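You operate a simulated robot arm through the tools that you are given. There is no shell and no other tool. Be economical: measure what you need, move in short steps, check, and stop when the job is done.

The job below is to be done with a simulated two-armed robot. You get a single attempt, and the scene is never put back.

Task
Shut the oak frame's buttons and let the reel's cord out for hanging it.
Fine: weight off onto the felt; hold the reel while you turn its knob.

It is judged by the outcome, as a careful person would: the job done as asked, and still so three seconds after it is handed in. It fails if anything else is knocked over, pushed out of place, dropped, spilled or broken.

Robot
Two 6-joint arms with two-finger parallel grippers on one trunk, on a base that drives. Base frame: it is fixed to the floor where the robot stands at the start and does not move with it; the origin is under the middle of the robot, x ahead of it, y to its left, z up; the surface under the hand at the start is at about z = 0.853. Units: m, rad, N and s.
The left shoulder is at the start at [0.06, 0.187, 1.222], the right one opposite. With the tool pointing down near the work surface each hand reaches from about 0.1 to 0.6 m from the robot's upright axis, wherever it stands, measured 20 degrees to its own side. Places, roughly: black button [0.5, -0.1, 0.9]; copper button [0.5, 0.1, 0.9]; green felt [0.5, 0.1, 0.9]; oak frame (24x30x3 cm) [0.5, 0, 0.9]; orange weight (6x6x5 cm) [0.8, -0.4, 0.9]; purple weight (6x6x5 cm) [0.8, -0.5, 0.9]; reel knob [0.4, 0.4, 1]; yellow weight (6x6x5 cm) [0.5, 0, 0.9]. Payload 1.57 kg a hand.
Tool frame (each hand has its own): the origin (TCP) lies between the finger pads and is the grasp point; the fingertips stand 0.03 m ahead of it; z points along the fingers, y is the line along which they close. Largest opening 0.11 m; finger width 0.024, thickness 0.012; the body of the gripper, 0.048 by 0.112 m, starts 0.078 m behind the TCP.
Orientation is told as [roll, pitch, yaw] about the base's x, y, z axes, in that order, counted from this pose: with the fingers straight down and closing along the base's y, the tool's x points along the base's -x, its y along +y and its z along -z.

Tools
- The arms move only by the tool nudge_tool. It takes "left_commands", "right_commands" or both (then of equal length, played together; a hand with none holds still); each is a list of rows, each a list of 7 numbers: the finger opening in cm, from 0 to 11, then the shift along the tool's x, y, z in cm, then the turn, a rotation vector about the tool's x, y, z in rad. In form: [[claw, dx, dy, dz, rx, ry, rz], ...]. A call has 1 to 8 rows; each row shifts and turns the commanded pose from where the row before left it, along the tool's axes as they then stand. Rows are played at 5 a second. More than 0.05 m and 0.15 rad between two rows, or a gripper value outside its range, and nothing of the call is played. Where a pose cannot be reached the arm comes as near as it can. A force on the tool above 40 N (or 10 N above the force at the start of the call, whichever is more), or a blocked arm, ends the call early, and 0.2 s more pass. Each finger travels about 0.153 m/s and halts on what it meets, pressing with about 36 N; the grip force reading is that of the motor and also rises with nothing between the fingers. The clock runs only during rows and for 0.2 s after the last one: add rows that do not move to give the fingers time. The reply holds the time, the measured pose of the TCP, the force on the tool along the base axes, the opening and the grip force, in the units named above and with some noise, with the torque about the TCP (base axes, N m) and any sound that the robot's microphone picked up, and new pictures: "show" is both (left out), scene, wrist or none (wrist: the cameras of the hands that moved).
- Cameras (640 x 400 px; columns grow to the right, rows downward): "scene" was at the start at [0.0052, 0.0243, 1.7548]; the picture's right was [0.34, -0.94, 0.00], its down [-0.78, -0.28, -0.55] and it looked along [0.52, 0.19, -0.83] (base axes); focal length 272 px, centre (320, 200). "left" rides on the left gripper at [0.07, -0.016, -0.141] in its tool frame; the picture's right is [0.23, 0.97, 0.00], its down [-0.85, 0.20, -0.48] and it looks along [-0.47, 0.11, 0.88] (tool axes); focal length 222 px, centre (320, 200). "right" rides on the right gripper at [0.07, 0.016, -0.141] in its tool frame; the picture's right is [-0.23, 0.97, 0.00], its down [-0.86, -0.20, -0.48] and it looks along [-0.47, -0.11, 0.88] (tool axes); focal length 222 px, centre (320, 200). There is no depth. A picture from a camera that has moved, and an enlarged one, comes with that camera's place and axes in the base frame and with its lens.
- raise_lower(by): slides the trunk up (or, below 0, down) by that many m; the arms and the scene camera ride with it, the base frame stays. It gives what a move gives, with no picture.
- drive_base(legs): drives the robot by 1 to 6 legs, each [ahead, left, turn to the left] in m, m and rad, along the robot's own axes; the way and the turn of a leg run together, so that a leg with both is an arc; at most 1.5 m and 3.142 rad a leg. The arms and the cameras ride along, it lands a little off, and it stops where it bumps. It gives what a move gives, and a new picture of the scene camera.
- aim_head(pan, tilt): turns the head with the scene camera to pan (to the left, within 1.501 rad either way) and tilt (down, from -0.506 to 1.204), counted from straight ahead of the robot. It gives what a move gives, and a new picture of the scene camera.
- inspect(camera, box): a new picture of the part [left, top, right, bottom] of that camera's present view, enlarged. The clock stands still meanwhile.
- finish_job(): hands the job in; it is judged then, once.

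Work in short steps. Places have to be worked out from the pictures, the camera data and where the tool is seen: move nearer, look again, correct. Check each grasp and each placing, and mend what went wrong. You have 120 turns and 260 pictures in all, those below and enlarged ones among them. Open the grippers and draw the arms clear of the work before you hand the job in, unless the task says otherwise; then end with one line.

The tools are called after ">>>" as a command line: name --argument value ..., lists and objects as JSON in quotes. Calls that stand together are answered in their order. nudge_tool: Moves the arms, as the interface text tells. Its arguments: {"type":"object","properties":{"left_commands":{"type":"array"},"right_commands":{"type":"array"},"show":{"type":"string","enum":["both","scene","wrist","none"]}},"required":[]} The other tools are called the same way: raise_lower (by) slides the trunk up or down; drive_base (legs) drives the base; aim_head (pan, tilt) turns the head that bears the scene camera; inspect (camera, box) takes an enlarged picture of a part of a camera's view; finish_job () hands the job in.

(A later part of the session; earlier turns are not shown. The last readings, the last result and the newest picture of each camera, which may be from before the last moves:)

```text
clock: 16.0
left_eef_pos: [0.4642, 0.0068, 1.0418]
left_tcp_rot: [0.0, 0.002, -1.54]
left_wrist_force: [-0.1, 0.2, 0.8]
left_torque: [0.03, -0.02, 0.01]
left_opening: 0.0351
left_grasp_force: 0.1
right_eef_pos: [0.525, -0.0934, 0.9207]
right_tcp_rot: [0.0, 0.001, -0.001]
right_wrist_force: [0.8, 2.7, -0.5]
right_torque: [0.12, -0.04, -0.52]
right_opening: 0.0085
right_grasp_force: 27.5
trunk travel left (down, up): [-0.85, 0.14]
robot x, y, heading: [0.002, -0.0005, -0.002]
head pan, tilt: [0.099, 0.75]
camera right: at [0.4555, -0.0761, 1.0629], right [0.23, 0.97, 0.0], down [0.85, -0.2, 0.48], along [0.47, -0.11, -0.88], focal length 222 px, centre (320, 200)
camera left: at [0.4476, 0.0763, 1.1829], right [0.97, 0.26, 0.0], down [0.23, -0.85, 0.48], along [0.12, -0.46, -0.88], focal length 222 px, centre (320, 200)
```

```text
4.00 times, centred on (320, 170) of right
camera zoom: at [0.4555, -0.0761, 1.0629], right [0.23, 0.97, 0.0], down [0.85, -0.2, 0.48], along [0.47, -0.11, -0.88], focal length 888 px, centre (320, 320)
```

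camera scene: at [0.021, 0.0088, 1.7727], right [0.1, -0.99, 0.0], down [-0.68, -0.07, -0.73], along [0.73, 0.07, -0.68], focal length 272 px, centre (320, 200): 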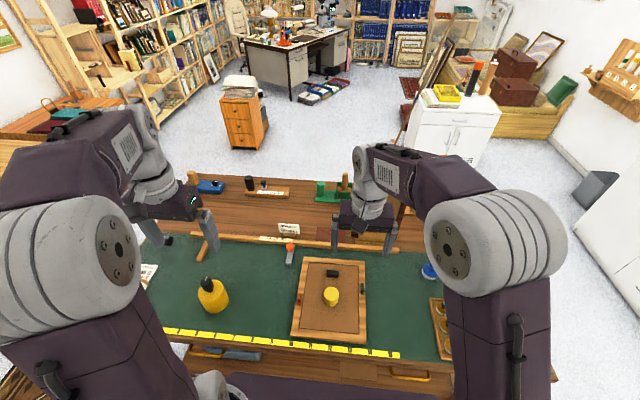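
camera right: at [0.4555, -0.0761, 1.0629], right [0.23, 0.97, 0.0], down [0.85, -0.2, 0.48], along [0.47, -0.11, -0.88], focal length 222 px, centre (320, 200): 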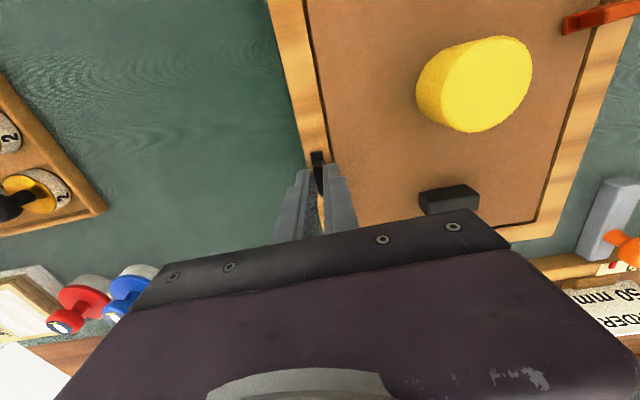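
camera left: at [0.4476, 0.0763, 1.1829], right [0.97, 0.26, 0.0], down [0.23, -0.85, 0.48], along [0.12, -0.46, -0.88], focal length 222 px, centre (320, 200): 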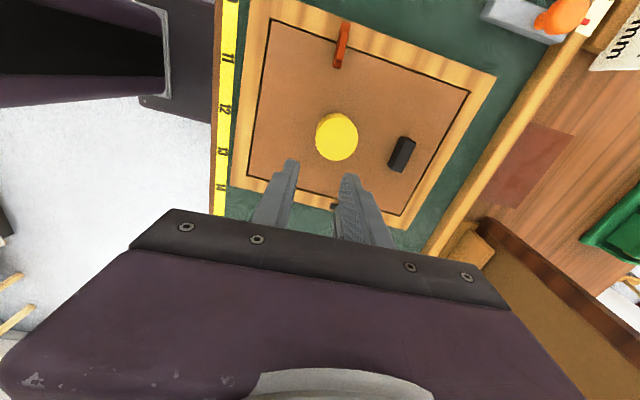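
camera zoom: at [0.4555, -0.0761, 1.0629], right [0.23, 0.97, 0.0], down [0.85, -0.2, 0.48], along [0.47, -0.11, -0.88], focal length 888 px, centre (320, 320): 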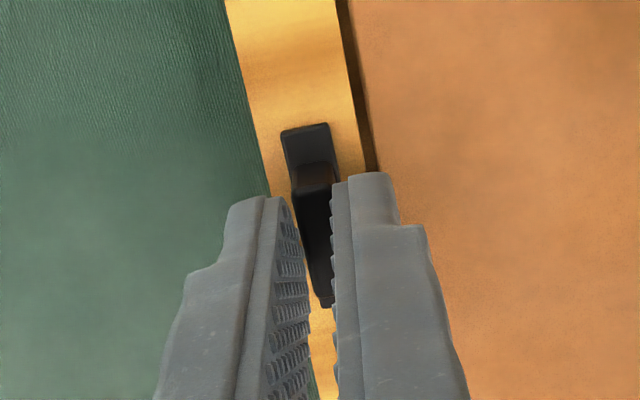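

I misread the tool's axis and the left hand went inward, with no contact. I move it back out to the left and up.

>>> nudge_tool --left_commands '[[3.5, 2, 0, -3, 0, 0, 0], [3.5, 4, 0, -2, 0, 0, 0], [3.5, 4, 0, 0, 0, 0, 0], [3.5, 4, 0, 0, 0, 0, 0], [3.5, 4, 0, 0, 0, 0, 0], [3.5, 4, 0, 0, 0, 0, 0]]' --show "none"

>>> nudge_tool --right_commands '[[0.3, 0, 0, 0, 0, 0, 0.1], [0.3, 0, 0, 0, 0, 0, 0.1], [0.3, 0, 0, 0, 0, 0, 0.1], [0.3, 0, 0, 0, 0, 0, 0.1], [0.3, 0, 0, 0, 0, 0, 0]]' --show "wrist"

>>> inspect --camera "right" --box '[250, 120, 390, 220]'

```text
clock: 17.4
left_eef_pos: [0.4592, 0.2259, 1.0923]
left_tcp_rot: [0.0, 0.0, -1.542]
left_wrist_force: [1.2, 0.5, 0.3]
left_torque: [0.0, 0.01, 0.0]
left_opening: 0.035
left_grasp_force: 0.1
right_eef_pos: [0.5246, -0.0918, 0.9234]
right_tcp_rot: [-0.002, 0.0, 0.0]
right_wrist_force: [2.5, 2.2, 1.7]
right_torque: [0.03, -0.07, -0.57]
right_opening: 0.0086
right_grasp_force: 27.5
trunk travel left (down, up): [-0.85, 0.14]
robot x, y, heading: [-0.0027, 0.001, 0.002]
head pan, tilt: [0.099, 0.75]
```

```text
clock: 18.6
left_eef_pos: [0.4587, 0.2274, 1.0917]
left_tcp_rot: [0.0, -0.001, -1.542]
left_wrist_force: [0.2, 0.4, -0.3]
left_torque: [-0.02, -0.02, -0.03]
left_opening: 0.0352
left_grasp_force: 0.0
right_eef_pos: [0.5254, -0.0925, 0.9215]
right_tcp_rot: [-0.002, 0.001, -0.401]
right_wrist_force: [0.0, 7.5, 1.1]
right_torque: [0.07, -0.23, 0.06]
right_opening: 0.0088
right_grasp_force: 27.1
trunk travel left (down, up): [-0.85, 0.14]
robot x, y, heading: [-0.0021, -0.0023, 0.003]
head pan, tilt: [0.099, 0.75]
camera right: at [0.4671, -0.0505, 1.0629], right [0.59, 0.81, 0.0], down [0.71, -0.52, 0.48], along [0.39, -0.28, -0.88], focal length 222 px, centre (320, 200)
```

right: 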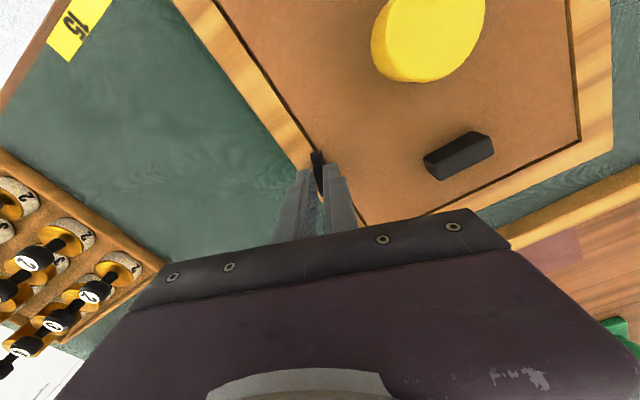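

```text
4.00 times, centred on (320, 170) of right
camera zoom: at [0.4671, -0.0505, 1.0629], right [0.59, 0.81, 0.0], down [0.71, -0.52, 0.48], along [0.39, -0.28, -0.88], focal length 888 px, centre (320, 320)
```

zoom: 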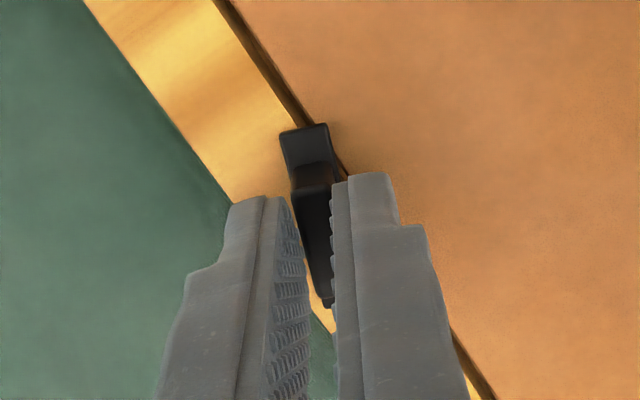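

The black button turns freely this way. I carry on to about 90°.

>>> nudge_tool --right_commands '[[0.3, 0, 0, 0, 0, 0, 0.147], [0.3, 0, 0, 0, 0, 0, 0.147], [0.3, 0, 0, 0, 0, 0, 0.147], [0.3, 0, 0, 0, 0, 0, 0.147], [0.3, 0, 0, 0, 0, 0, 0.147], [0.3, 0, 0, 0, 0, 0, 0.147], [0.3, 0, 0, 0, 0, 0, 0.147], [0.3, 0, 0, 0, 0, 0, 0.147]]' --show "wrist"

>>> inspect --camera "right" --box '[250, 120, 390, 220]'

```text
clock: 20.4
left_eef_pos: [0.4604, 0.2244, 1.0924]
left_tcp_rot: [0.001, 0.003, -1.542]
left_wrist_force: [-0.9, 0.1, 0.7]
left_torque: [-0.04, -0.01, 0.0]
left_opening: 0.035
left_grasp_force: 0.1
right_eef_pos: [0.5264, -0.095, 0.9227]
right_tcp_rot: [0.002, -0.001, -1.579]
right_wrist_force: [5.0, -1.6, 1.5]
right_torque: [-0.18, -0.16, 0.11]
right_opening: 0.0087
right_grasp_force: 27.5
trunk travel left (down, up): [-0.85, 0.14]
robot x, y, heading: [0.0018, -0.0014, -0.002]
head pan, tilt: [0.099, 0.75]
camera right: at [0.5433, -0.0253, 1.0631], right [0.97, -0.23, 0.0], down [-0.21, -0.85, 0.48], along [-0.11, -0.46, -0.88], focal length 222 px, centre (320, 200)
```

right: 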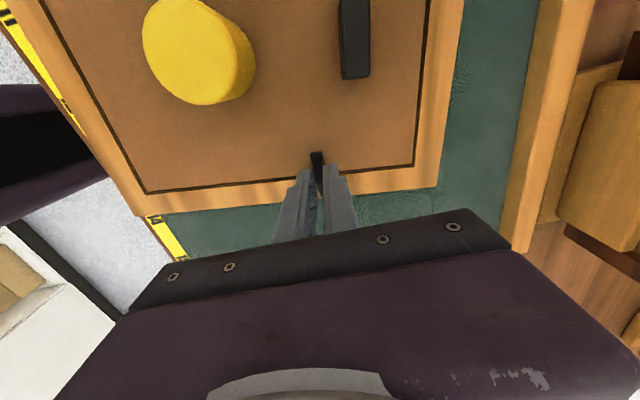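

```text
4.00 times, centred on (320, 170) of right
camera zoom: at [0.5433, -0.0253, 1.0631], right [0.97, -0.23, 0.0], down [-0.21, -0.85, 0.48], along [-0.11, -0.46, -0.88], focal length 888 px, centre (320, 320)
```

zoom: 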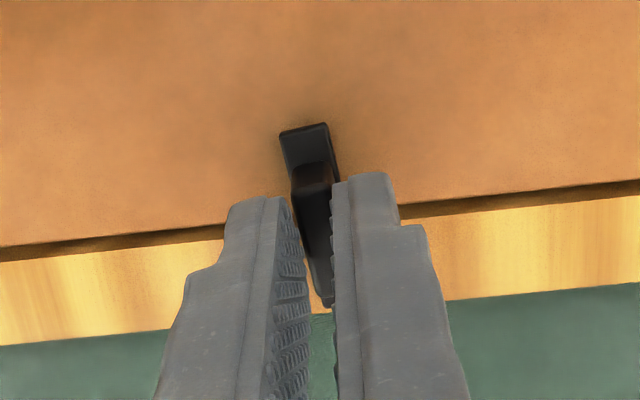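

Black is shut as well. I open and lift the right hand, turning the wrist back while moving above the yellow weight.

>>> nudge_tool --right_commands '[[2, 0, 0, 0, 0, 0, 0], [3.5, 0, 0, 0, 0, 0, 0], [3.5, 0, 0, -3, 0, 0, 0], [3.5, 0, 0, -4, 0, 0, 0], [6, 0, 0, -4, 0, 0, 0], [9, 0, 0, 0, 0, 0, -0.15], [11, 0, 0, 0, 0, 0, -0.15], [11, 0, 0, 0, 0, 0, -0.15]]' --show "none"

>>> nudge_tool --right_commands '[[11, 0, 0, 0, 0, 0, -0.15], [11, 0, 0, 0, 0, 0, -0.15], [11, 0, 0, 0, 0, 0, -0.15], [11, 0, 0, 0, 0, 0, -0.15], [11, 0, 0, 0, 0, 0, -0.15], [11, 0, 0, 0, 0, 0, -0.15], [11, 0, 0, 0, 0, 0, -0.15], [11, 0, 0, 0, 0, 0, -0.07]]' --show "both"

```text
clock: 22.2
left_eef_pos: [0.4591, 0.2256, 1.094]
left_tcp_rot: [0.001, 0.002, -1.541]
left_wrist_force: [-0.4, 0.0, 0.4]
left_torque: [0.02, 0.0, -0.01]
left_opening: 0.0351
left_grasp_force: 0.0
right_eef_pos: [0.5261, -0.0935, 1.0315]
right_tcp_rot: [0.0, -0.001, -1.123]
right_wrist_force: [0.2, -0.6, 0.5]
right_torque: [0.01, 0.0, -0.01]
right_opening: 0.11
right_grasp_force: 0.0
trunk travel left (down, up): [-0.85, 0.14]
robot x, y, heading: [0.0002, 0.0032, -0.002]
head pan, tilt: [0.099, 0.75]
```

```text
clock: 24.0
left_eef_pos: [0.4595, 0.2241, 1.0915]
left_tcp_rot: [0.0, 0.002, -1.54]
left_wrist_force: [0.1, 0.7, 0.3]
left_torque: [0.05, 0.0, 0.0]
left_opening: 0.0349
left_grasp_force: 0.0
right_eef_pos: [0.5249, -0.0931, 1.0308]
right_tcp_rot: [0.0, 0.0, -0.002]
right_wrist_force: [0.0, -0.5, 0.3]
right_torque: [0.02, 0.02, 0.0]
right_opening: 0.1099
right_grasp_force: 0.1
trunk travel left (down, up): [-0.85, 0.14]
robot x, y, heading: [0.0037, -0.0006, 0.001]
head pan, tilt: [0.099, 0.75]
camera scene: at [0.0212, 0.0088, 1.7727], right [0.1, -1.0, 0.0], down [-0.68, -0.07, -0.73], along [0.73, 0.07, -0.68], focal length 272 px, centre (320, 200)
camera right: at [0.4554, -0.0768, 1.1725], right [0.23, 0.97, 0.0], down [0.85, -0.2, 0.48], along [0.47, -0.11, -0.88], focal length 222 px, centre (320, 200)
```

scene: 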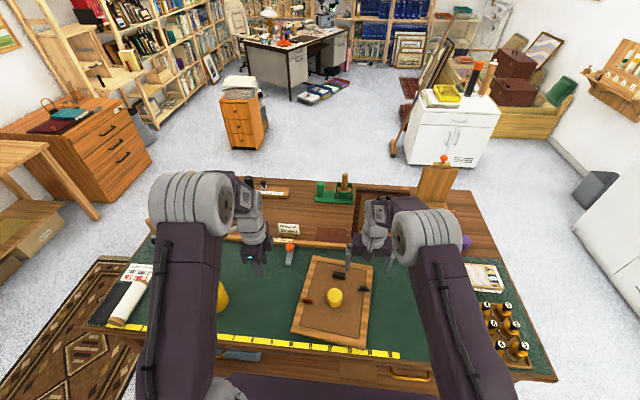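
right: 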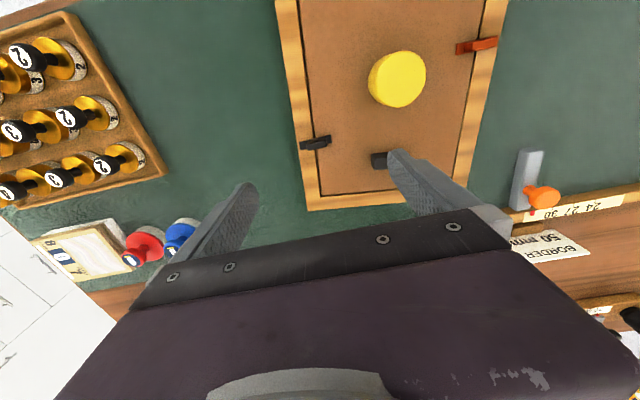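

Both buttons look shut. I move the right hand over the weight.

>>> nudge_tool --right_commands '[[11, 1.8, 3, 0, 0, 0, 0], [11, 1.8, 3, 0, 0, 0, 0], [11, 1.8, 3, 0, 0, 0, 0], [11, 0, 0, 0, 0, 0, 0]]' --show "wrist"

>>> inspect --camera "right" --box '[200, 0, 440, 200]'

```text
clock: 25.0
left_eef_pos: [0.459, 0.2259, 1.0915]
left_tcp_rot: [0.001, 0.002, -1.541]
left_wrist_force: [0.8, 0.1, 0.6]
left_torque: [-0.02, 0.0, 0.03]
left_opening: 0.0349
left_grasp_force: 0.0
right_eef_pos: [0.4719, -0.0019, 1.0319]
right_tcp_rot: [-0.001, 0.0, -0.006]
right_wrist_force: [0.0, -0.3, -0.7]
right_torque: [0.02, 0.07, -0.03]
right_opening: 0.1099
right_grasp_force: 0.1
trunk travel left (down, up): [-0.85, 0.14]
robot x, y, heading: [0.0, 0.0028, 0.003]
head pan, tilt: [0.099, 0.75]
camera right: at [0.4017, 0.0139, 1.1736], right [0.23, 0.97, 0.0], down [0.85, -0.2, 0.48], along [0.47, -0.11, -0.88], focal length 222 px, centre (320, 200)
```

right: 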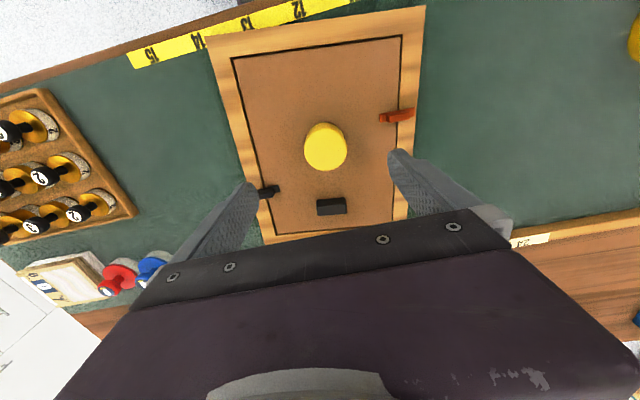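

```text
2.00 times, centred on (320, 100) of right
camera zoom: at [0.4017, 0.0139, 1.1736], right [0.23, 0.97, 0.0], down [0.85, -0.2, 0.48], along [0.47, -0.11, -0.88], focal length 444 px, centre (320, 400)
```

zoom: 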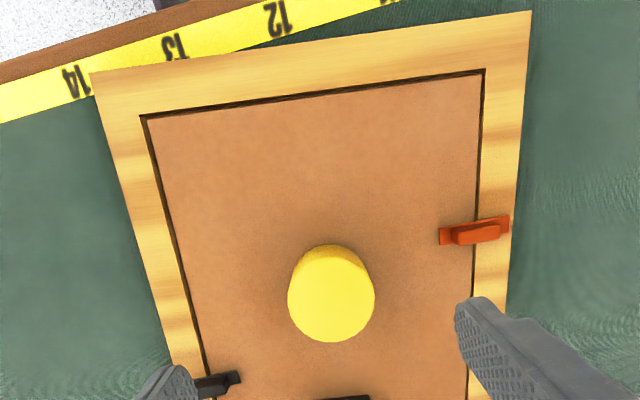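

The weight is centred at about [0.471, 0.004]. The frame has also yawed about 7° clockwise, because the button pivots are offset from their tabs; I'll square it up later. First I grasp the weight.

>>> nudge_tool --right_commands '[[11, 0.1, 0.3, 4, 0, 0, 0], [11, 0, 0.3, 4, 0, 0, 0], [11, 0, 0, 2.8, 0, 0, 0], [8, 0, 0, 0, 0, 0, 0], [6, 0, 0, 0, 0, 0, 0], [4, 0, 0, 0, 0, 0, 0], [3, 0, 0, 0, 0, 0, 0]]' --show "wrist"

```text
clock: 26.6
left_eef_pos: [0.4595, 0.226, 1.0925]
left_tcp_rot: [0.0, 0.0, -1.543]
left_wrist_force: [-0.3, 0.0, 0.4]
left_torque: [0.01, 0.04, 0.0]
left_opening: 0.035
left_grasp_force: 0.0
right_eef_pos: [0.4739, 0.003, 0.9228]
right_tcp_rot: [0.0, 0.001, -0.007]
right_wrist_force: [0.6, 1.1, -0.2]
right_torque: [0.12, -0.05, 0.08]
right_opening: 0.0508
right_grasp_force: 36.0
trunk travel left (down, up): [-0.85, 0.14]
robot x, y, heading: [0.0019, 0.0031, -0.005]
head pan, tilt: [0.099, 0.75]
camera right: at [0.4035, 0.0184, 1.0635], right [0.23, 0.97, 0.0], down [0.85, -0.2, 0.48], along [0.47, -0.11, -0.88], focal length 222 px, centre (320, 200)
```

right: 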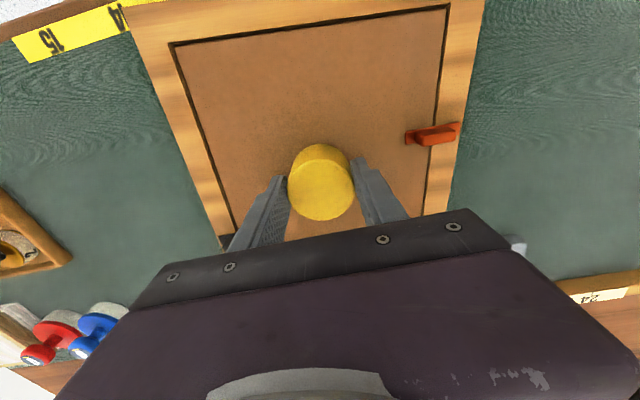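

The weight is gripped at 5.1 cm. I lift it and carry it to the clear felt right of the frame, near [0.43, −0.21].

>>> nudge_tool --right_commands '[[3, 0, 0, -4, 0, 0, 0], [3, 0, 0, -4, 0, 0, 0], [3, 0.9, -4.3, 0, 0, 0, 0], [3, 0.9, -4.3, 0, 0, 0, 0], [3, 0.9, -4.3, 0, 0, 0, 0], [3, 0.9, -4.3, 0, 0, 0, 0], [3, 0.8, -4.1, 0, 0, 0, 0], [3, 0, 0, 0, 0, 0, 0]]' --show "both"

```text
clock: 28.4
left_eef_pos: [0.4588, 0.2253, 1.0916]
left_tcp_rot: [0.0, 0.001, -1.542]
left_wrist_force: [-0.3, 0.4, -0.7]
left_torque: [-0.01, 0.0, 0.04]
left_opening: 0.0351
left_grasp_force: 0.2
right_eef_pos: [0.4272, -0.2091, 1.0035]
right_tcp_rot: [0.001, 0.0, -0.006]
right_wrist_force: [0.2, -0.3, -5.4]
right_torque: [-0.01, 0.04, -0.02]
right_opening: 0.0507
right_grasp_force: 35.4
trunk travel left (down, up): [-0.85, 0.14]
robot x, y, heading: [0.0003, 0.0016, 0.001]
head pan, tilt: [0.099, 0.75]
camera scene: at [0.022, 0.0096, 1.7727], right [0.1, -1.0, 0.0], down [-0.68, -0.07, -0.73], along [0.73, 0.07, -0.68], focal length 272 px, centre (320, 200)
camera right: at [0.3571, -0.1932, 1.145], right [0.23, 0.97, 0.0], down [0.85, -0.2, 0.48], along [0.46, -0.11, -0.88], focal length 222 px, centre (320, 200)
```

scene: 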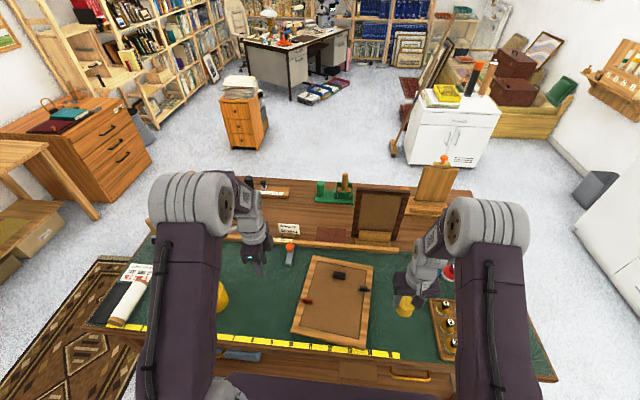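
right: 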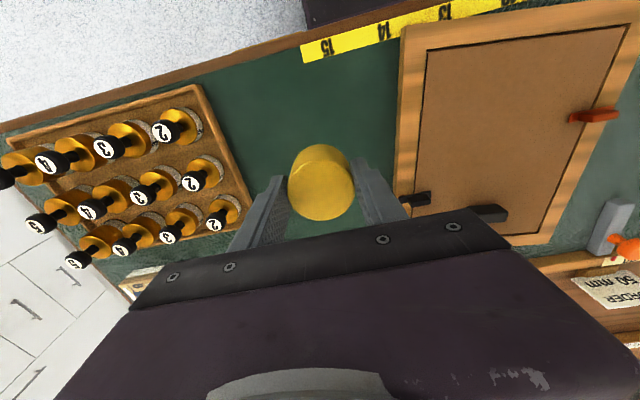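

There is clear room on both sides. I lower to the felt (TCP about 0.894) and watch the force.

>>> nudge_tool --right_commands '[[3, 0, 0, 4, 0, 0, 0], [3, 0, 0, 4, 0, 0, 0], [3, 0, 0, 2, 0, 0, 0], [3, 0, 0, 0.8, 0, 0, 0], [3, 0, 0, 0, 0, 0, 0]]' --show "none"

```text
clock: 29.6
left_eef_pos: [0.458, 0.2249, 1.0937]
left_tcp_rot: [0.0, 0.001, -1.54]
left_wrist_force: [0.8, 0.1, -0.6]
left_torque: [0.0, -0.01, -0.02]
left_opening: 0.0349
left_grasp_force: 0.2
right_eef_pos: [0.4253, -0.2106, 0.8977]
right_tcp_rot: [0.001, -0.001, -0.007]
right_wrist_force: [1.3, -7.6, 27.3]
right_torque: [0.14, -0.26, 0.18]
right_opening: 0.0511
right_grasp_force: 35.9
trunk travel left (down, up): [-0.85, 0.14]
robot x, y, heading: [-0.0021, -0.0016, -0.004]
head pan, tilt: [0.099, 0.75]
```

It is on the felt. I ease up 2 mm, open and lift away.

>>> nudge_tool --right_commands '[[3, 0, 0, -0.3, 0, 0, 0], [5.5, 0, 0, 0, 0, 0, 0], [8, 0, 0, 0, 0, 0, 0], [8.5, 0, 0, 0, 0, 0, 0], [8.5, 0, 0, -4, 0, 0, 0], [8.5, 0, 0, -4, 0, 0, 0], [8.5, 0, 0, -4, 0, 0, 0], [8.5, 0, 0, 0, 0, 0, 0]]' --show "wrist"

>>> inspect --camera "scene" --box '[270, 240, 430, 360]'

```text
clock: 31.4
left_eef_pos: [0.4594, 0.2262, 1.0931]
left_tcp_rot: [-0.001, 0.001, -1.54]
left_wrist_force: [-0.7, 0.5, -0.6]
left_torque: [0.02, 0.03, -0.02]
left_opening: 0.0349
left_grasp_force: 0.0
right_eef_pos: [0.4263, -0.2084, 1.0191]
right_tcp_rot: [0.0, 0.001, -0.008]
right_wrist_force: [0.6, 0.7, -0.6]
right_torque: [-0.01, -0.03, 0.01]
right_opening: 0.0851
right_grasp_force: 0.0
trunk travel left (down, up): [-0.85, 0.14]
robot x, y, heading: [0.0016, -0.0003, 0.003]
head pan, tilt: [0.099, 0.75]
camera right: at [0.3575, -0.1922, 1.1589], right [0.23, 0.97, 0.0], down [0.85, -0.2, 0.48], along [0.46, -0.11, -0.88], focal length 222 px, centre (320, 200)
```

right: 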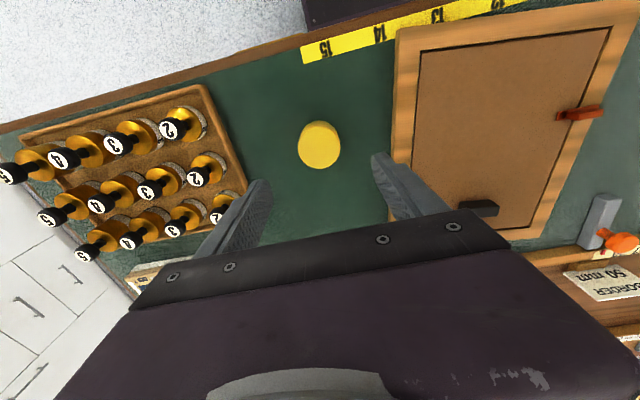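

```text
3.33 times, centred on (350, 300) of scene
camera zoom: at [0.0214, 0.0087, 1.7727], right [0.1, -1.0, 0.0], down [-0.68, -0.07, -0.73], along [0.73, 0.07, -0.68], focal length 906 px, centre (220, -133)
```

zoom: 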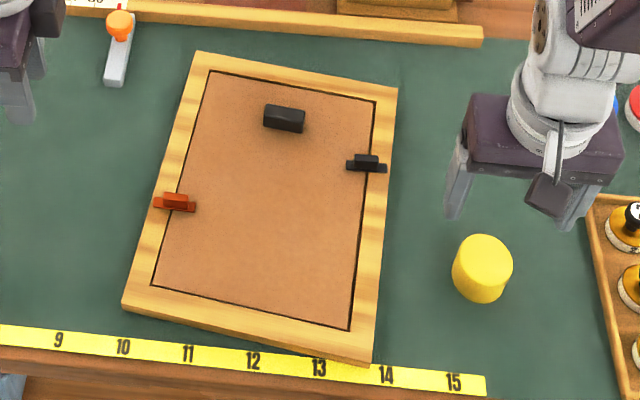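

Weight is on the felt and both buttons lie across the board. The frame has drifted about 2 cm and −6° from its start, so I'll straighten it with one gentle push near its far right side. First I position the closed fingers there.

>>> nudge_tool --right_commands '[[4, -4, 0.4, 0, 0, 0, 0], [0, -4, 0.4, 0, 0, 0, 0], [0, -4, 0.4, 0, 0, 0, 0], [0, -3.4, 0.3, 0, 0, 0, 0], [0, 0, 0, 4, 0, 0, 0], [0, 0, 0, 4, 0, 0, 0], [0, 0, 0, 4, 0, 0, 0], [0, 0, 0, 0.6, 0, 0, 0]]' --show "both"

```text
clock: 33.2
left_eef_pos: [0.4593, 0.2259, 1.0919]
left_tcp_rot: [0.001, 0.001, -1.54]
left_wrist_force: [-0.9, -1.0, -0.2]
left_torque: [0.0, 0.01, -0.01]
left_opening: 0.035
left_grasp_force: 0.0
right_eef_pos: [0.5696, -0.194, 0.8971]
right_tcp_rot: [0.0, 0.0, -0.007]
right_wrist_force: [0.2, -1.3, -0.5]
right_torque: [0.01, 0.01, 0.0]
right_opening: 0.0
right_grasp_force: 21.1
right hand out of reach, approached as far as the arm can: row 7
trunk travel left (down, up): [-0.85, 0.14]
robot x, y, heading: [0.0035, -0.0006, -0.004]
head pan, tilt: [0.099, 0.75]
camera scene: at [0.0208, 0.009, 1.7728], right [0.1, -1.0, 0.0], down [-0.68, -0.07, -0.73], along [0.73, 0.07, -0.68], focal length 272 px, centre (320, 200)
camera right: at [0.4993, -0.1778, 1.039], right [0.23, 0.97, 0.0], down [0.85, -0.2, 0.48], along [0.47, -0.11, -0.88], focal length 222 px, centre (320, 200)
```

scene: 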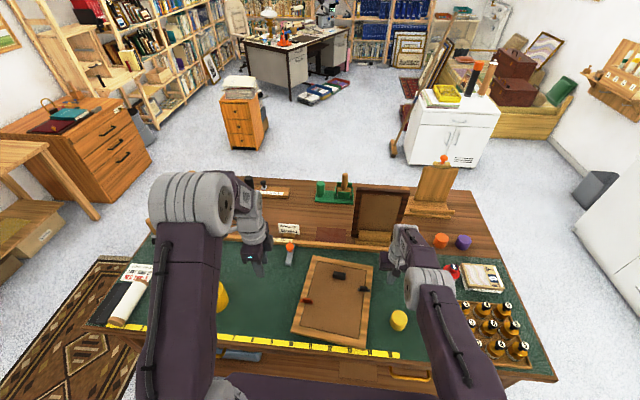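
right: 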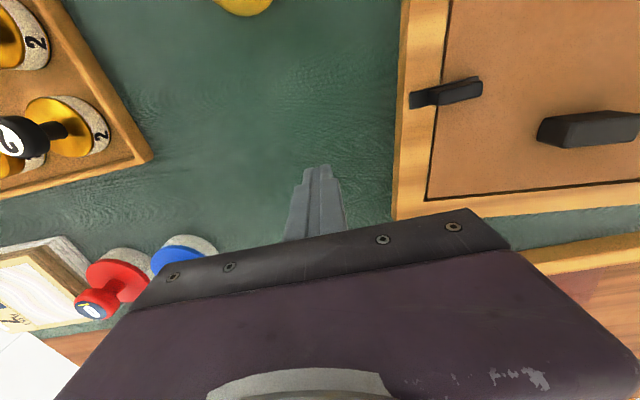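

I'm at the limit of reach but well placed beside the frame. I push left slowly.

>>> nudge_tool --right_commands '[[0, 0, 1.5, 0, 0, 0, 0], [0, 0, 1.5, 0, 0, 0, 0], [0, 0, 1.3, 0, 0, 0, 0], [0, 0, 0.7, 0, 0, 0, 0], [0, 0, 0.7, 0, 0, 0, 0], [0, 0, 0.6, 0, 0, 0, 0], [0, 0, 0, 0, 0, 0, 0]]' --show "both"

>>> inspect --camera "scene" --box '[270, 240, 430, 360]'

```text
clock: 34.8
left_eef_pos: [0.4592, 0.2246, 1.0918]
left_tcp_rot: [0.001, 0.002, -1.542]
left_wrist_force: [-0.4, -0.2, -0.4]
left_torque: [0.0, 0.02, 0.0]
left_opening: 0.0349
left_grasp_force: 0.1
right_eef_pos: [0.568, -0.1322, 0.8971]
right_tcp_rot: [-0.001, -0.003, -0.007]
right_wrist_force: [0.6, -1.8, 1.4]
right_torque: [-0.04, 0.0, -0.04]
right_opening: 0.0
right_grasp_force: 21.7
trunk travel left (down, up): [-0.85, 0.14]
robot x, y, heading: [-0.0024, -0.0003, 0.004]
head pan, tilt: [0.099, 0.75]
camera scene: at [0.021, 0.0083, 1.7728], right [0.1, -1.0, 0.0], down [-0.68, -0.07, -0.73], along [0.73, 0.07, -0.68], focal length 272 px, centre (320, 200)
camera right: at [0.4974, -0.1157, 1.0383], right [0.23, 0.97, 0.0], down [0.85, -0.21, 0.48], along [0.47, -0.11, -0.88], focal length 222 px, centre (320, 200)
```

scene: 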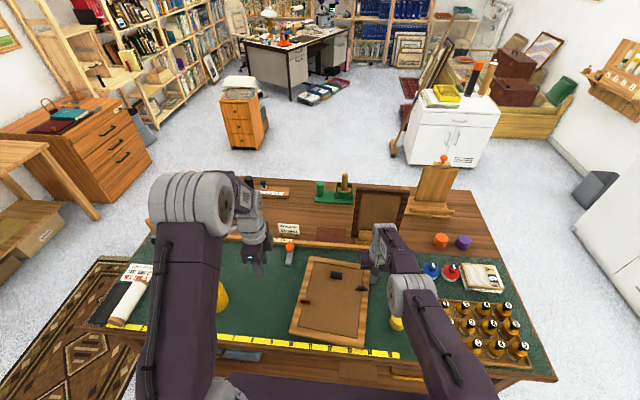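
right: 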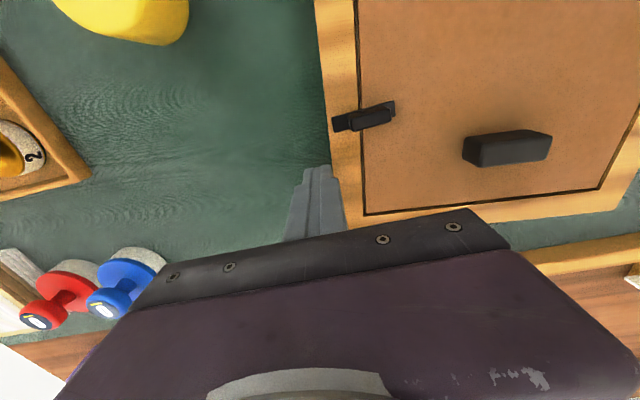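

```text
3.33 times, centred on (350, 300) of scene
camera zoom: at [0.021, 0.0083, 1.7728], right [0.1, -1.0, 0.0], down [-0.68, -0.07, -0.73], along [0.73, 0.07, -0.68], focal length 906 px, centre (220, -133)
```

zoom: 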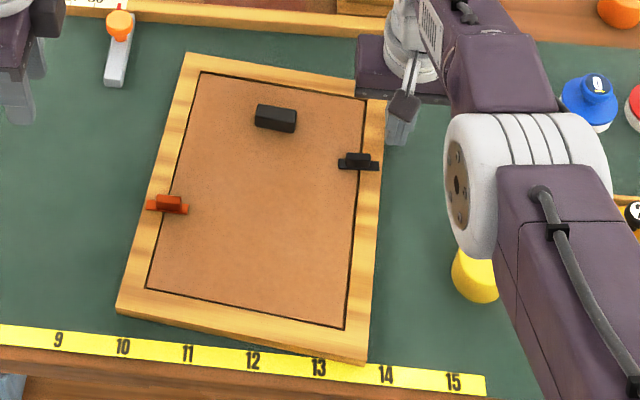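

It slides easily. Another 1.5 cm.

>>> nudge_tool --right_commands '[[0, 0, 0.6, 0, 0, 0, 0], [0, 0, 0.6, 0, 0, 0, 0], [0, 0, 0.4, 0, 0, 0, 0], [0, 0, 0, 0, 0, 0, 0]]' --show "none"

>>> inspect --camera "scene" --box '[270, 240, 430, 360]'

```text
clock: 35.8
left_eef_pos: [0.4588, 0.2251, 1.0917]
left_tcp_rot: [-0.001, 0.002, -1.54]
left_wrist_force: [0.2, 0.5, 0.8]
left_torque: [0.03, -0.01, 0.01]
left_opening: 0.0349
left_grasp_force: 0.1
right_eef_pos: [0.5659, -0.117, 0.8991]
right_tcp_rot: [-0.003, 0.001, -0.004]
right_wrist_force: [-0.3, -2.6, 0.8]
right_torque: [-0.1, -0.04, -0.04]
right_opening: 0.0001
right_grasp_force: 21.1
right hand out of reach, approached as far as the arm can: row 3
trunk travel left (down, up): [-0.85, 0.14]
robot x, y, heading: [-0.0003, 0.0006, 0.001]
head pan, tilt: [0.099, 0.75]
```

```text
3.33 times, centred on (350, 300) of scene
camera zoom: at [0.021, 0.008, 1.7728], right [0.1, -1.0, 0.0], down [-0.68, -0.07, -0.73], along [0.73, 0.07, -0.68], focal length 906 px, centre (220, -133)
```

zoom: 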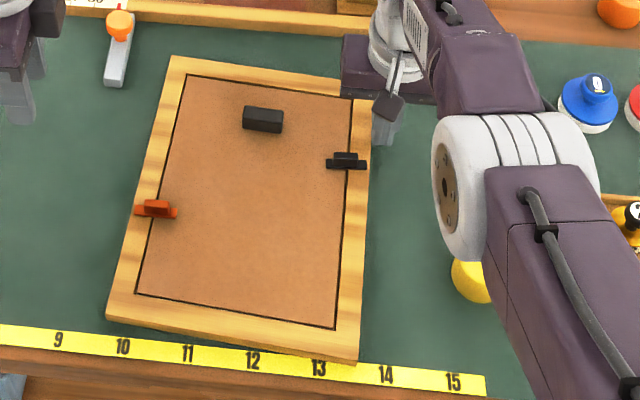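

The frame is back to within about 2° and 1 cm of where it started, so I leave it. The reel works out at [0.435, 0.416]: 8 cm wide, body top at z≈0.937, knob 3.2 cm wide with its top at z≈0.995, and the cord stub leaving toward −y. I retract both hands high before driving left.

>>> nudge_tool --left_commands '[[6, 0, 0, -3, 0, 0, 0.0], [8, 0, 0, -3, 0, 0, -0.15], [8, 0, 0, -3, 0, 0, -0.15], [8, 0, 0, -3, 0, 0, -0.15], [8, 0, 0, 0, 0, 0, -0.15], [8, 0, 0, 0, 0, 0, -0.15], [8, 0, 0, 0, 0, 0, -0.15], [8, 0, 0, 0, 0, 0, -0.15]]' --right_commands '[[0, 0, -1.5, 0, 0, 0, 0], [0, 0.5, -1, -2, 0, 0, 0], [0, 2, 0, -4, 0, 0, 0], [0, 2, 0, -4, 0, 0, 0], [0, 3, 0, -4, 0, 0, 0], [4, 3, 0, -4, 0, 0, 0], [8, 3, 0, -3, 0, 0, 0], [10, 0, 0, 0, 0, 0, 0]]' --show "scene"

```text
clock: 37.6
left_eef_pos: [0.4617, 0.2246, 1.2135]
left_tcp_rot: [0.001, 0.0, -0.489]
left_wrist_force: [0.6, 0.1, -0.2]
left_torque: [0.01, 0.02, 0.01]
left_opening: 0.0801
left_grasp_force: 0.1
right_eef_pos: [0.5936, -0.1278, 1.0628]
right_tcp_rot: [0.0, 0.003, -0.007]
right_wrist_force: [0.0, -0.6, 0.4]
right_torque: [-0.02, 0.01, 0.01]
right_opening: 0.1003
right_grasp_force: 0.0
right hand out of reach, approached as far as the arm can: row 2, 3, 4, 5, 6, 7
trunk travel left (down, up): [-0.85, 0.14]
robot x, y, heading: [-0.0022, -0.0007, -0.004]
head pan, tilt: [0.099, 0.75]
camera scene: at [0.0215, 0.0084, 1.7727], right [0.1, -1.0, 0.0], down [-0.68, -0.07, -0.73], along [0.73, 0.07, -0.68], focal length 272 px, centre (320, 200)
```

scene: 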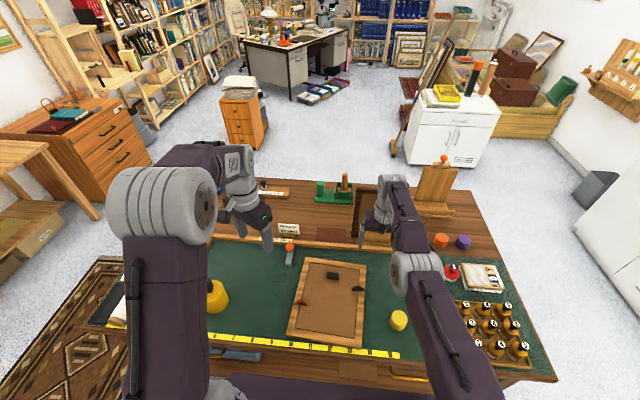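

The right hand lags its commanded pose, as it was near the reach limit. I send a still row to let it settle and see where it is.

>>> nudge_tool --right_commands '[[10, 1, 0, 0, 0, 0, 0], [10, 1, 0, 0, 0, 0, 0], [10, 0, 0, 0, 0, 0, 0]]' --show "none"

```text
clock: 38.4
left_eef_pos: [0.4604, 0.2243, 1.214]
left_tcp_rot: [0.001, 0.0, -0.491]
left_wrist_force: [0.0, 0.2, 0.4]
left_torque: [0.02, -0.01, 0.0]
left_opening: 0.0797
left_grasp_force: 0.0
right_eef_pos: [0.5942, -0.1272, 1.0626]
right_tcp_rot: [-0.001, 0.002, -0.006]
right_wrist_force: [0.6, -0.3, 0.9]
right_torque: [-0.03, 0.02, 0.01]
right_opening: 0.0999
right_grasp_force: 0.1
right hand out of reach, approached as far as the arm can: row 1, 2
trunk travel left (down, up): [-0.85, 0.14]
robot x, y, heading: [-0.0029, 0.0012, 0.0]
head pan, tilt: [0.099, 0.75]
```

It is stuck at a stretched posture. I try a different direction: up first, then back.

>>> nudge_tool --right_commands '[[10, 0, 0, -3, 0, 0, 0], [10, 0, -3, 0, 0, 0, 0], [10, 3, 0, 0, 0, 0, 0], [10, 0, 0, 0, 0, 0, 0]]' --show "scene"

```text
clock: 39.4
left_eef_pos: [0.4609, 0.2258, 1.2133]
left_tcp_rot: [0.0, 0.001, -0.491]
left_wrist_force: [0.3, 0.0, 0.2]
left_torque: [-0.03, -0.01, -0.03]
left_opening: 0.08
left_grasp_force: 0.1
right_eef_pos: [0.5957, -0.1551, 1.0945]
right_tcp_rot: [0.001, 0.002, -0.008]
right_wrist_force: [0.4, -0.1, 0.0]
right_torque: [-0.03, 0.02, 0.02]
right_opening: 0.0999
right_grasp_force: 0.0
right hand out of reach, approached as far as the arm can: row 3
trunk travel left (down, up): [-0.85, 0.14]
robot x, y, heading: [0.0023, 0.0043, 0.001]
head pan, tilt: [0.099, 0.75]
camera scene: at [0.0208, 0.0099, 1.7727], right [0.1, -0.99, 0.0], down [-0.68, -0.07, -0.73], along [0.73, 0.07, -0.68], focal length 272 px, centre (320, 200)
```

scene: 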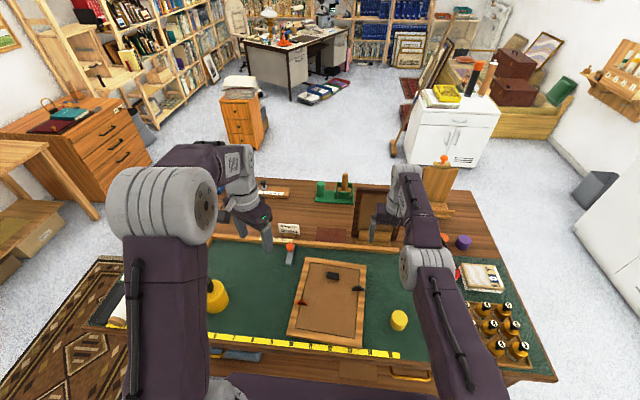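

z and y respond but pulling back does not. I tilt the hand a little, which brings the wrist closer, and then pull back.

>>> nudge_tool --right_commands '[[10, 0, 0, -2, 0, -0.12, 0], [10, 0, 0, -2, 0, -0.12, 0], [10, 0, 0, -2, 0, -0.12, 0], [10, 2, 0, 0, 0, 0, 0], [10, 2, 0, 0, 0, 0, 0], [10, 2, 0, 0, 0, 0, 0]]' --show "none"

```text
clock: 40.8
left_eef_pos: [0.4599, 0.2247, 1.2132]
left_tcp_rot: [0.003, -0.002, -0.491]
left_wrist_force: [0.0, 0.3, 0.0]
left_torque: [0.01, 0.01, -0.01]
left_opening: 0.0798
left_grasp_force: 0.0
right_eef_pos: [0.6776, -0.1458, 1.1621]
right_tcp_rot: [-0.001, -0.36, -0.006]
right_wrist_force: [0.8, 0.7, 0.5]
right_torque: [0.03, -0.02, 0.02]
right_opening: 0.1
right_grasp_force: 0.0
right hand out of reach, approached as far as the arm can: row 1, 2, 3, 4, 5, 6
trunk travel left (down, up): [-0.85, 0.14]
robot x, y, heading: [0.0013, 0.0003, 0.0]
head pan, tilt: [0.099, 0.75]
```

The arm is straight and the solver won't bend the elbow. I try very small retreat steps, along the direction from the hand to the shoulder.

>>> nudge_tool --right_commands '[[10, 0.2, 0, 0, 0, 0, 0], [10, 0.3, 0, 0, 0, 0.05, 0], [10, 0.3, 0, 0, 0, 0.1, 0], [10, 0, 0, 0, 0, 0.12, 0], [10, 0, 0, 0, 0, 0.12, 0]]' --show "none"

```text
clock: 42.0
left_eef_pos: [0.4591, 0.2231, 1.2131]
left_tcp_rot: [0.003, 0.0, -0.491]
left_wrist_force: [0.0, 0.2, 0.2]
left_torque: [0.0, 0.01, -0.02]
left_opening: 0.0801
left_grasp_force: 0.1
right_eef_pos: [0.6016, -0.15, 1.1519]
right_tcp_rot: [-0.001, -0.029, -0.005]
right_wrist_force: [0.9, 0.0, -0.3]
right_torque: [0.0, -0.02, 0.0]
right_opening: 0.1003
right_grasp_force: 0.0
right hand out of reach, approached as far as the arm can: row 2, 3, 4, 5
trunk travel left (down, up): [-0.85, 0.14]
robot x, y, heading: [0.0023, -0.0009, -0.0]
head pan, tilt: [0.099, 0.75]
```

The first small step was accepted. I make several small backward steps.

>>> nudge_tool --right_commands '[[10, 0.2, 0, 0, 0, 0, 0], [10, 0.2, 0, 0, 0, 0, 0], [10, 0.3, 0, 0, 0, 0, 0], [10, 0.4, 0, 0, 0, 0, 0], [10, 0.5, 0, 0, 0, 0, 0], [10, 0.8, 0, 0, 0, 0, 0], [10, 1, 0, 0, 0, 0, 0]]' --show "scene"

```text
clock: 43.6
left_eef_pos: [0.461, 0.225, 1.2127]
left_tcp_rot: [0.003, 0.001, -0.49]
left_wrist_force: [-0.3, 0.0, -0.2]
left_torque: [-0.02, -0.02, 0.02]
left_opening: 0.0799
left_grasp_force: 0.0
right_eef_pos: [0.5986, -0.1489, 1.1552]
right_tcp_rot: [0.001, -0.028, -0.009]
right_wrist_force: [-0.1, -0.5, 0.7]
right_torque: [0.0, 0.03, -0.01]
right_opening: 0.1002
right_grasp_force: 0.1
right hand out of reach, approached as far as the arm can: row 3, 4, 5, 6, 7
trunk travel left (down, up): [-0.85, 0.14]
robot x, y, heading: [0.0022, 0.0009, 0.001]
head pan, tilt: [0.099, 0.75]
camera scene: at [0.0212, 0.0087, 1.7727], right [0.1, -1.0, 0.0], down [-0.68, -0.07, -0.73], along [0.73, 0.07, -0.68], focal length 272 px, centre (320, 200)
```

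scene: 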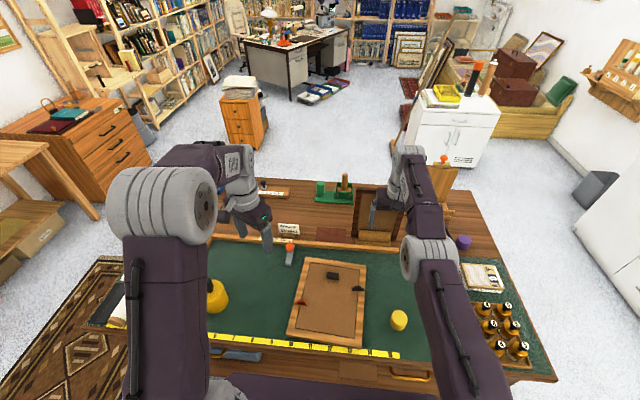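

The elbow seems to have slipped just past straight. I raise the hand clear of things, extend fully outward, and then retract so the elbow can bend the right way.

>>> nudge_tool --right_commands '[[10, 0, 0, -4, 0, 0, 0], [10, 0, 0, -4, 0, 0, 0], [10, 0, 0, -4, 0, 0, 0], [10, -3, 0, 0, 0, 0, 0], [10, -4, 0, 0, 0, 0, 0], [10, -4, 0, 0, 0, 0, 0], [10, 0, 0, 0, 0, 0, 0]]' --show "scene"

```text
clock: 45.2
left_eef_pos: [0.4618, 0.2248, 1.2137]
left_tcp_rot: [0.003, 0.0, -0.492]
left_wrist_force: [0.5, 0.4, -0.1]
left_torque: [-0.04, 0.01, 0.0]
left_opening: 0.0803
left_grasp_force: 0.0
right_eef_pos: [0.575, -0.1541, 1.2581]
right_tcp_rot: [0.001, -0.031, -0.006]
right_wrist_force: [-0.4, 0.3, 0.1]
right_torque: [0.01, 0.0, -0.01]
right_opening: 0.1
right_grasp_force: 0.1
right hand out of reach, approached as far as the arm can: row 1, 2, 3, 4, 5, 6
trunk travel left (down, up): [-0.85, 0.14]
robot x, y, heading: [0.0023, 0.0011, -0.003]
head pan, tilt: [0.099, 0.75]
camera scene: at [0.0211, 0.0088, 1.7727], right [0.1, -1.0, 0.0], down [-0.68, -0.07, -0.73], along [0.73, 0.07, -0.68], focal length 272 px, centre (320, 200)
```

scene: 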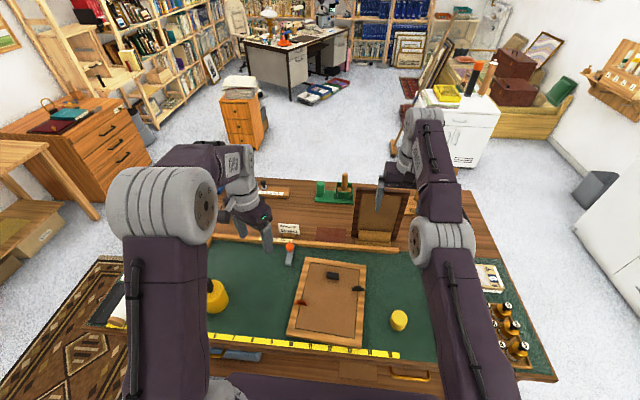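

Now at full stretch. I try retracting in moderate steps.

>>> nudge_tool --right_commands '[[10, 3, 0, 1, 0, 0, 0], [10, 3, 0, 1, 0, 0, 0], [10, 3, 0, 1, 0, 0, 0], [10, 3, 0, 0, 0, 0, 0], [10, 0, 0, 0, 0, 0, 0]]' --show "none"

```text
clock: 46.4
left_eef_pos: [0.4615, 0.2236, 1.2133]
left_tcp_rot: [0.002, 0.0, -0.491]
left_wrist_force: [0.5, -1.1, 0.6]
left_torque: [0.02, 0.0, 0.01]
left_opening: 0.0801
left_grasp_force: 0.1
right_eef_pos: [0.5753, -0.1537, 1.2585]
right_tcp_rot: [0.0, -0.03, -0.007]
right_wrist_force: [-0.1, -0.6, 0.7]
right_torque: [-0.04, 0.03, -0.02]
right_opening: 0.1001
right_grasp_force: 0.0
right hand out of reach, approached as far as the arm can: row 1, 2, 3, 4
trunk travel left (down, up): [-0.85, 0.14]
robot x, y, heading: [-0.0001, -0.0003, 0.002]
head pan, tilt: [0.099, 0.75]
```

No change. I go straight down instead: moving the hand down makes the elbow fold in its permitted direction.

>>> nudge_tool --right_commands '[[10, 0, 0, 4.5, 0, 0, 0], [10, 0, 0, 4.5, 0, 0, 0], [10, 0, 0, 4.5, 0, 0, 0], [10, 0, 0, 4.5, 0, 0, 0], [10, 1, 0, 1, 0, 0, 0], [10, 2, 0, 0, 0, 0, 0], [10, 2, 0, 0, 0, 0, 0], [10, 0, 0, 0, 0, 0, 0]]' --show "none"

```text
clock: 48.2
left_eef_pos: [0.461, 0.2254, 1.2127]
left_tcp_rot: [0.002, 0.001, -0.491]
left_wrist_force: [0.0, -1.1, 0.1]
left_torque: [-0.01, 0.02, -0.02]
left_opening: 0.08
left_grasp_force: 0.0
right_eef_pos: [0.6039, -0.1466, 1.0717]
right_tcp_rot: [0.003, -0.027, -0.007]
right_wrist_force: [0.9, 0.4, -0.3]
right_torque: [-0.01, 0.0, -0.02]
right_opening: 0.0999
right_grasp_force: 0.1
right hand out of reach, approached as far as the arm can: row 1, 2, 3, 5, 6, 7
trunk travel left (down, up): [-0.85, 0.14]
robot x, y, heading: [-0.0037, -0.001, -0.001]
head pan, tilt: [0.099, 0.75]
```

Still stretched. I combine large downward and backward steps together so the solver has a clear reason to fold the elbow.

>>> nudge_tool --right_commands '[[10, 0, 0, -4.9, 0, 0, 0], [10, 0, 0, -4.9, 0, 0, 0], [10, 3.5, 0, 3.5, 0, 0, 0], [10, 3.5, 0, 3.5, 0, 0, 0], [10, 4.9, 0, 0, 0, 0, 0], [10, 4.9, 0, 0, 0, 0, 0], [10, 4.9, 0, 0, 0, 0, 0], [10, 4.9, 0, 0, 0, 0, 0]]' --show "none"

```text
clock: 50.0
left_eef_pos: [0.4614, 0.2245, 1.2136]
left_tcp_rot: [0.002, 0.001, -0.49]
left_wrist_force: [-0.1, -0.9, -0.7]
left_torque: [0.03, 0.01, -0.03]
left_opening: 0.0799
left_grasp_force: 0.0
right_eef_pos: [0.5991, -0.1428, 1.1364]
right_tcp_rot: [-0.001, -0.027, -0.007]
right_wrist_force: [0.5, -0.5, -0.3]
right_torque: [0.01, -0.04, -0.01]
right_opening: 0.1
right_grasp_force: 0.1
right hand out of reach, approached as far as the arm can: row 3, 4, 5, 6, 7, 8
trunk travel left (down, up): [-0.85, 0.14]
robot x, y, heading: [0.0012, 0.0005, 0.004]
head pan, tilt: [0.099, 0.75]
```

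I alternate differently: two purely downward steps (elbow folding positively), then large backward steps.

>>> nudge_tool --right_commands '[[10, 0, 0, 4.9, 0, 0, 0], [10, 0, 0, 4.9, 0, 0, 0], [10, 4.9, 0, 0.5, 0, 0, 0], [10, 4.9, 0, 0.5, 0, 0, 0], [10, 4.9, 0, 0, 0, 0, 0], [10, 4.9, 0, 0, 0, 0, 0]]' --show "none"

```text
clock: 51.4
left_eef_pos: [0.4592, 0.2255, 1.2136]
left_tcp_rot: [0.003, 0.0, -0.489]
left_wrist_force: [-0.7, 0.4, -0.1]
left_torque: [0.0, -0.02, 0.0]
left_opening: 0.0799
left_grasp_force: 0.1
right_eef_pos: [0.5992, -0.1318, 1.0187]
right_tcp_rot: [0.002, -0.028, -0.004]
right_wrist_force: [0.0, 0.0, 0.9]
right_torque: [0.0, 0.01, 0.02]
right_opening: 0.0999
right_grasp_force: 0.0
right hand out of reach, approached as far as the arm can: row 3, 4, 5, 6
trunk travel left (down, up): [-0.85, 0.14]
robot x, y, heading: [0.0003, 0.0001, 0.0]
head pan, tilt: [0.099, 0.75]
```

I test whether very fine steps accumulate: eight rows of 1.5 mm backward.

>>> nudge_tool --right_commands '[[10, 0.15, 0, 0, 0, 0, 0], [10, 0.15, 0, 0, 0, 0, 0], [10, 0.15, 0, 0, 0, 0, 0], [10, 0.15, 0, 0, 0, 0, 0], [10, 0.15, 0, 0, 0, 0, 0], [10, 0.15, 0, 0, 0, 0, 0], [10, 0.15, 0, 0, 0, 0, 0], [10, 0.15, 0, 0, 0, 0, 0]]' --show "none"

```text
clock: 53.2
left_eef_pos: [0.4604, 0.2251, 1.2138]
left_tcp_rot: [0.0, 0.001, -0.49]
left_wrist_force: [-0.6, -0.3, 1.1]
left_torque: [-0.01, 0.0, -0.02]
left_opening: 0.0798
left_grasp_force: 0.2
right_eef_pos: [0.5989, -0.1334, 1.0182]
right_tcp_rot: [0.0, -0.028, -0.007]
right_wrist_force: [0.0, -1.2, 0.1]
right_torque: [0.0, 0.01, -0.04]
right_opening: 0.1002
right_grasp_force: 0.1
right hand out of reach, approached as far as the arm can: row 2, 4, 6, 8
trunk travel left (down, up): [-0.85, 0.14]
robot x, y, heading: [0.0026, 0.0008, -0.004]
head pan, tilt: [0.099, 0.75]
```

Each row is solved on its own, so I follow the reach sphere slightly on its inside in one consistent direction (upward), so any elbow bend accumulates, and then retract.

>>> nudge_tool --right_commands '[[10, -0.3, 0, -4.8, 0, 0, 0], [10, 0.05, 0, -4.8, 0, 0, 0], [10, 0.5, 0, -4.8, 0, 0, 0], [10, 1.0, 0, -4.7, 0, 0, 0], [10, 1.4, 0, -4.6, 0, 0, 0], [10, 1.9, 0, -4.4, 0, 0, 0], [10, 2.3, 0, -4.3, 0, 0, 0], [10, 4.3, 0, 2.0, 0, 0, 0]]' --show "none"

```text
clock: 55.0
left_eef_pos: [0.4614, 0.2248, 1.2137]
left_tcp_rot: [0.0, 0.002, -0.491]
left_wrist_force: [0.6, -0.9, 0.3]
left_torque: [0.03, 0.02, 0.02]
left_opening: 0.0802
left_grasp_force: 0.0
right_eef_pos: [0.538, -0.1244, 1.3335]
right_tcp_rot: [0.001, -0.029, -0.007]
right_wrist_force: [0.8, -1.0, 0.0]
right_torque: [-0.04, 0.02, 0.0]
right_opening: 0.0999
right_grasp_force: 0.1
right hand out of reach, approached as far as the arm can: row 1, 5, 6, 7, 8
trunk travel left (down, up): [-0.85, 0.14]
robot x, y, heading: [0.0035, 0.0005, -0.003]
head pan, tilt: [0.099, 0.75]
```

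Now the same in the downward direction along the inside of the sphere, then retract.

>>> nudge_tool --right_commands '[[10, -1.75, 0, 4.3, 0, 0, 0], [10, -1.35, 0, 4.5, 0, 0, 0], [10, -0.95, 0, 4.6, 0, 0, 0], [10, -0.45, 0, 4.7, 0, 0, 0], [10, -0.05, 0, 4.8, 0, 0, 0], [10, 0.45, 0, 4.8, 0, 0, 0], [10, 4.5, 0, 2, 0, 0, 0], [10, 4.5, 0, 2, 0, 0, 0]]' --show "none"

```text
clock: 56.8
left_eef_pos: [0.4601, 0.2246, 1.2124]
left_tcp_rot: [0.003, 0.0, -0.491]
left_wrist_force: [-0.5, -0.6, -0.4]
left_torque: [-0.01, 0.02, 0.01]
left_opening: 0.08
left_grasp_force: 0.1
right_eef_pos: [0.5979, -0.1132, 1.0279]
right_tcp_rot: [0.0, -0.027, -0.005]
right_wrist_force: [0.4, 0.1, 0.0]
right_torque: [0.01, 0.05, 0.03]
right_opening: 0.1001
right_grasp_force: 0.0
right hand out of reach, approached as far as the arm can: row 3, 6, 7, 8
trunk travel left (down, up): [-0.85, 0.14]
robot x, y, heading: [-0.0005, 0.0016, -0.005]
head pan, tilt: [0.099, 0.75]
```

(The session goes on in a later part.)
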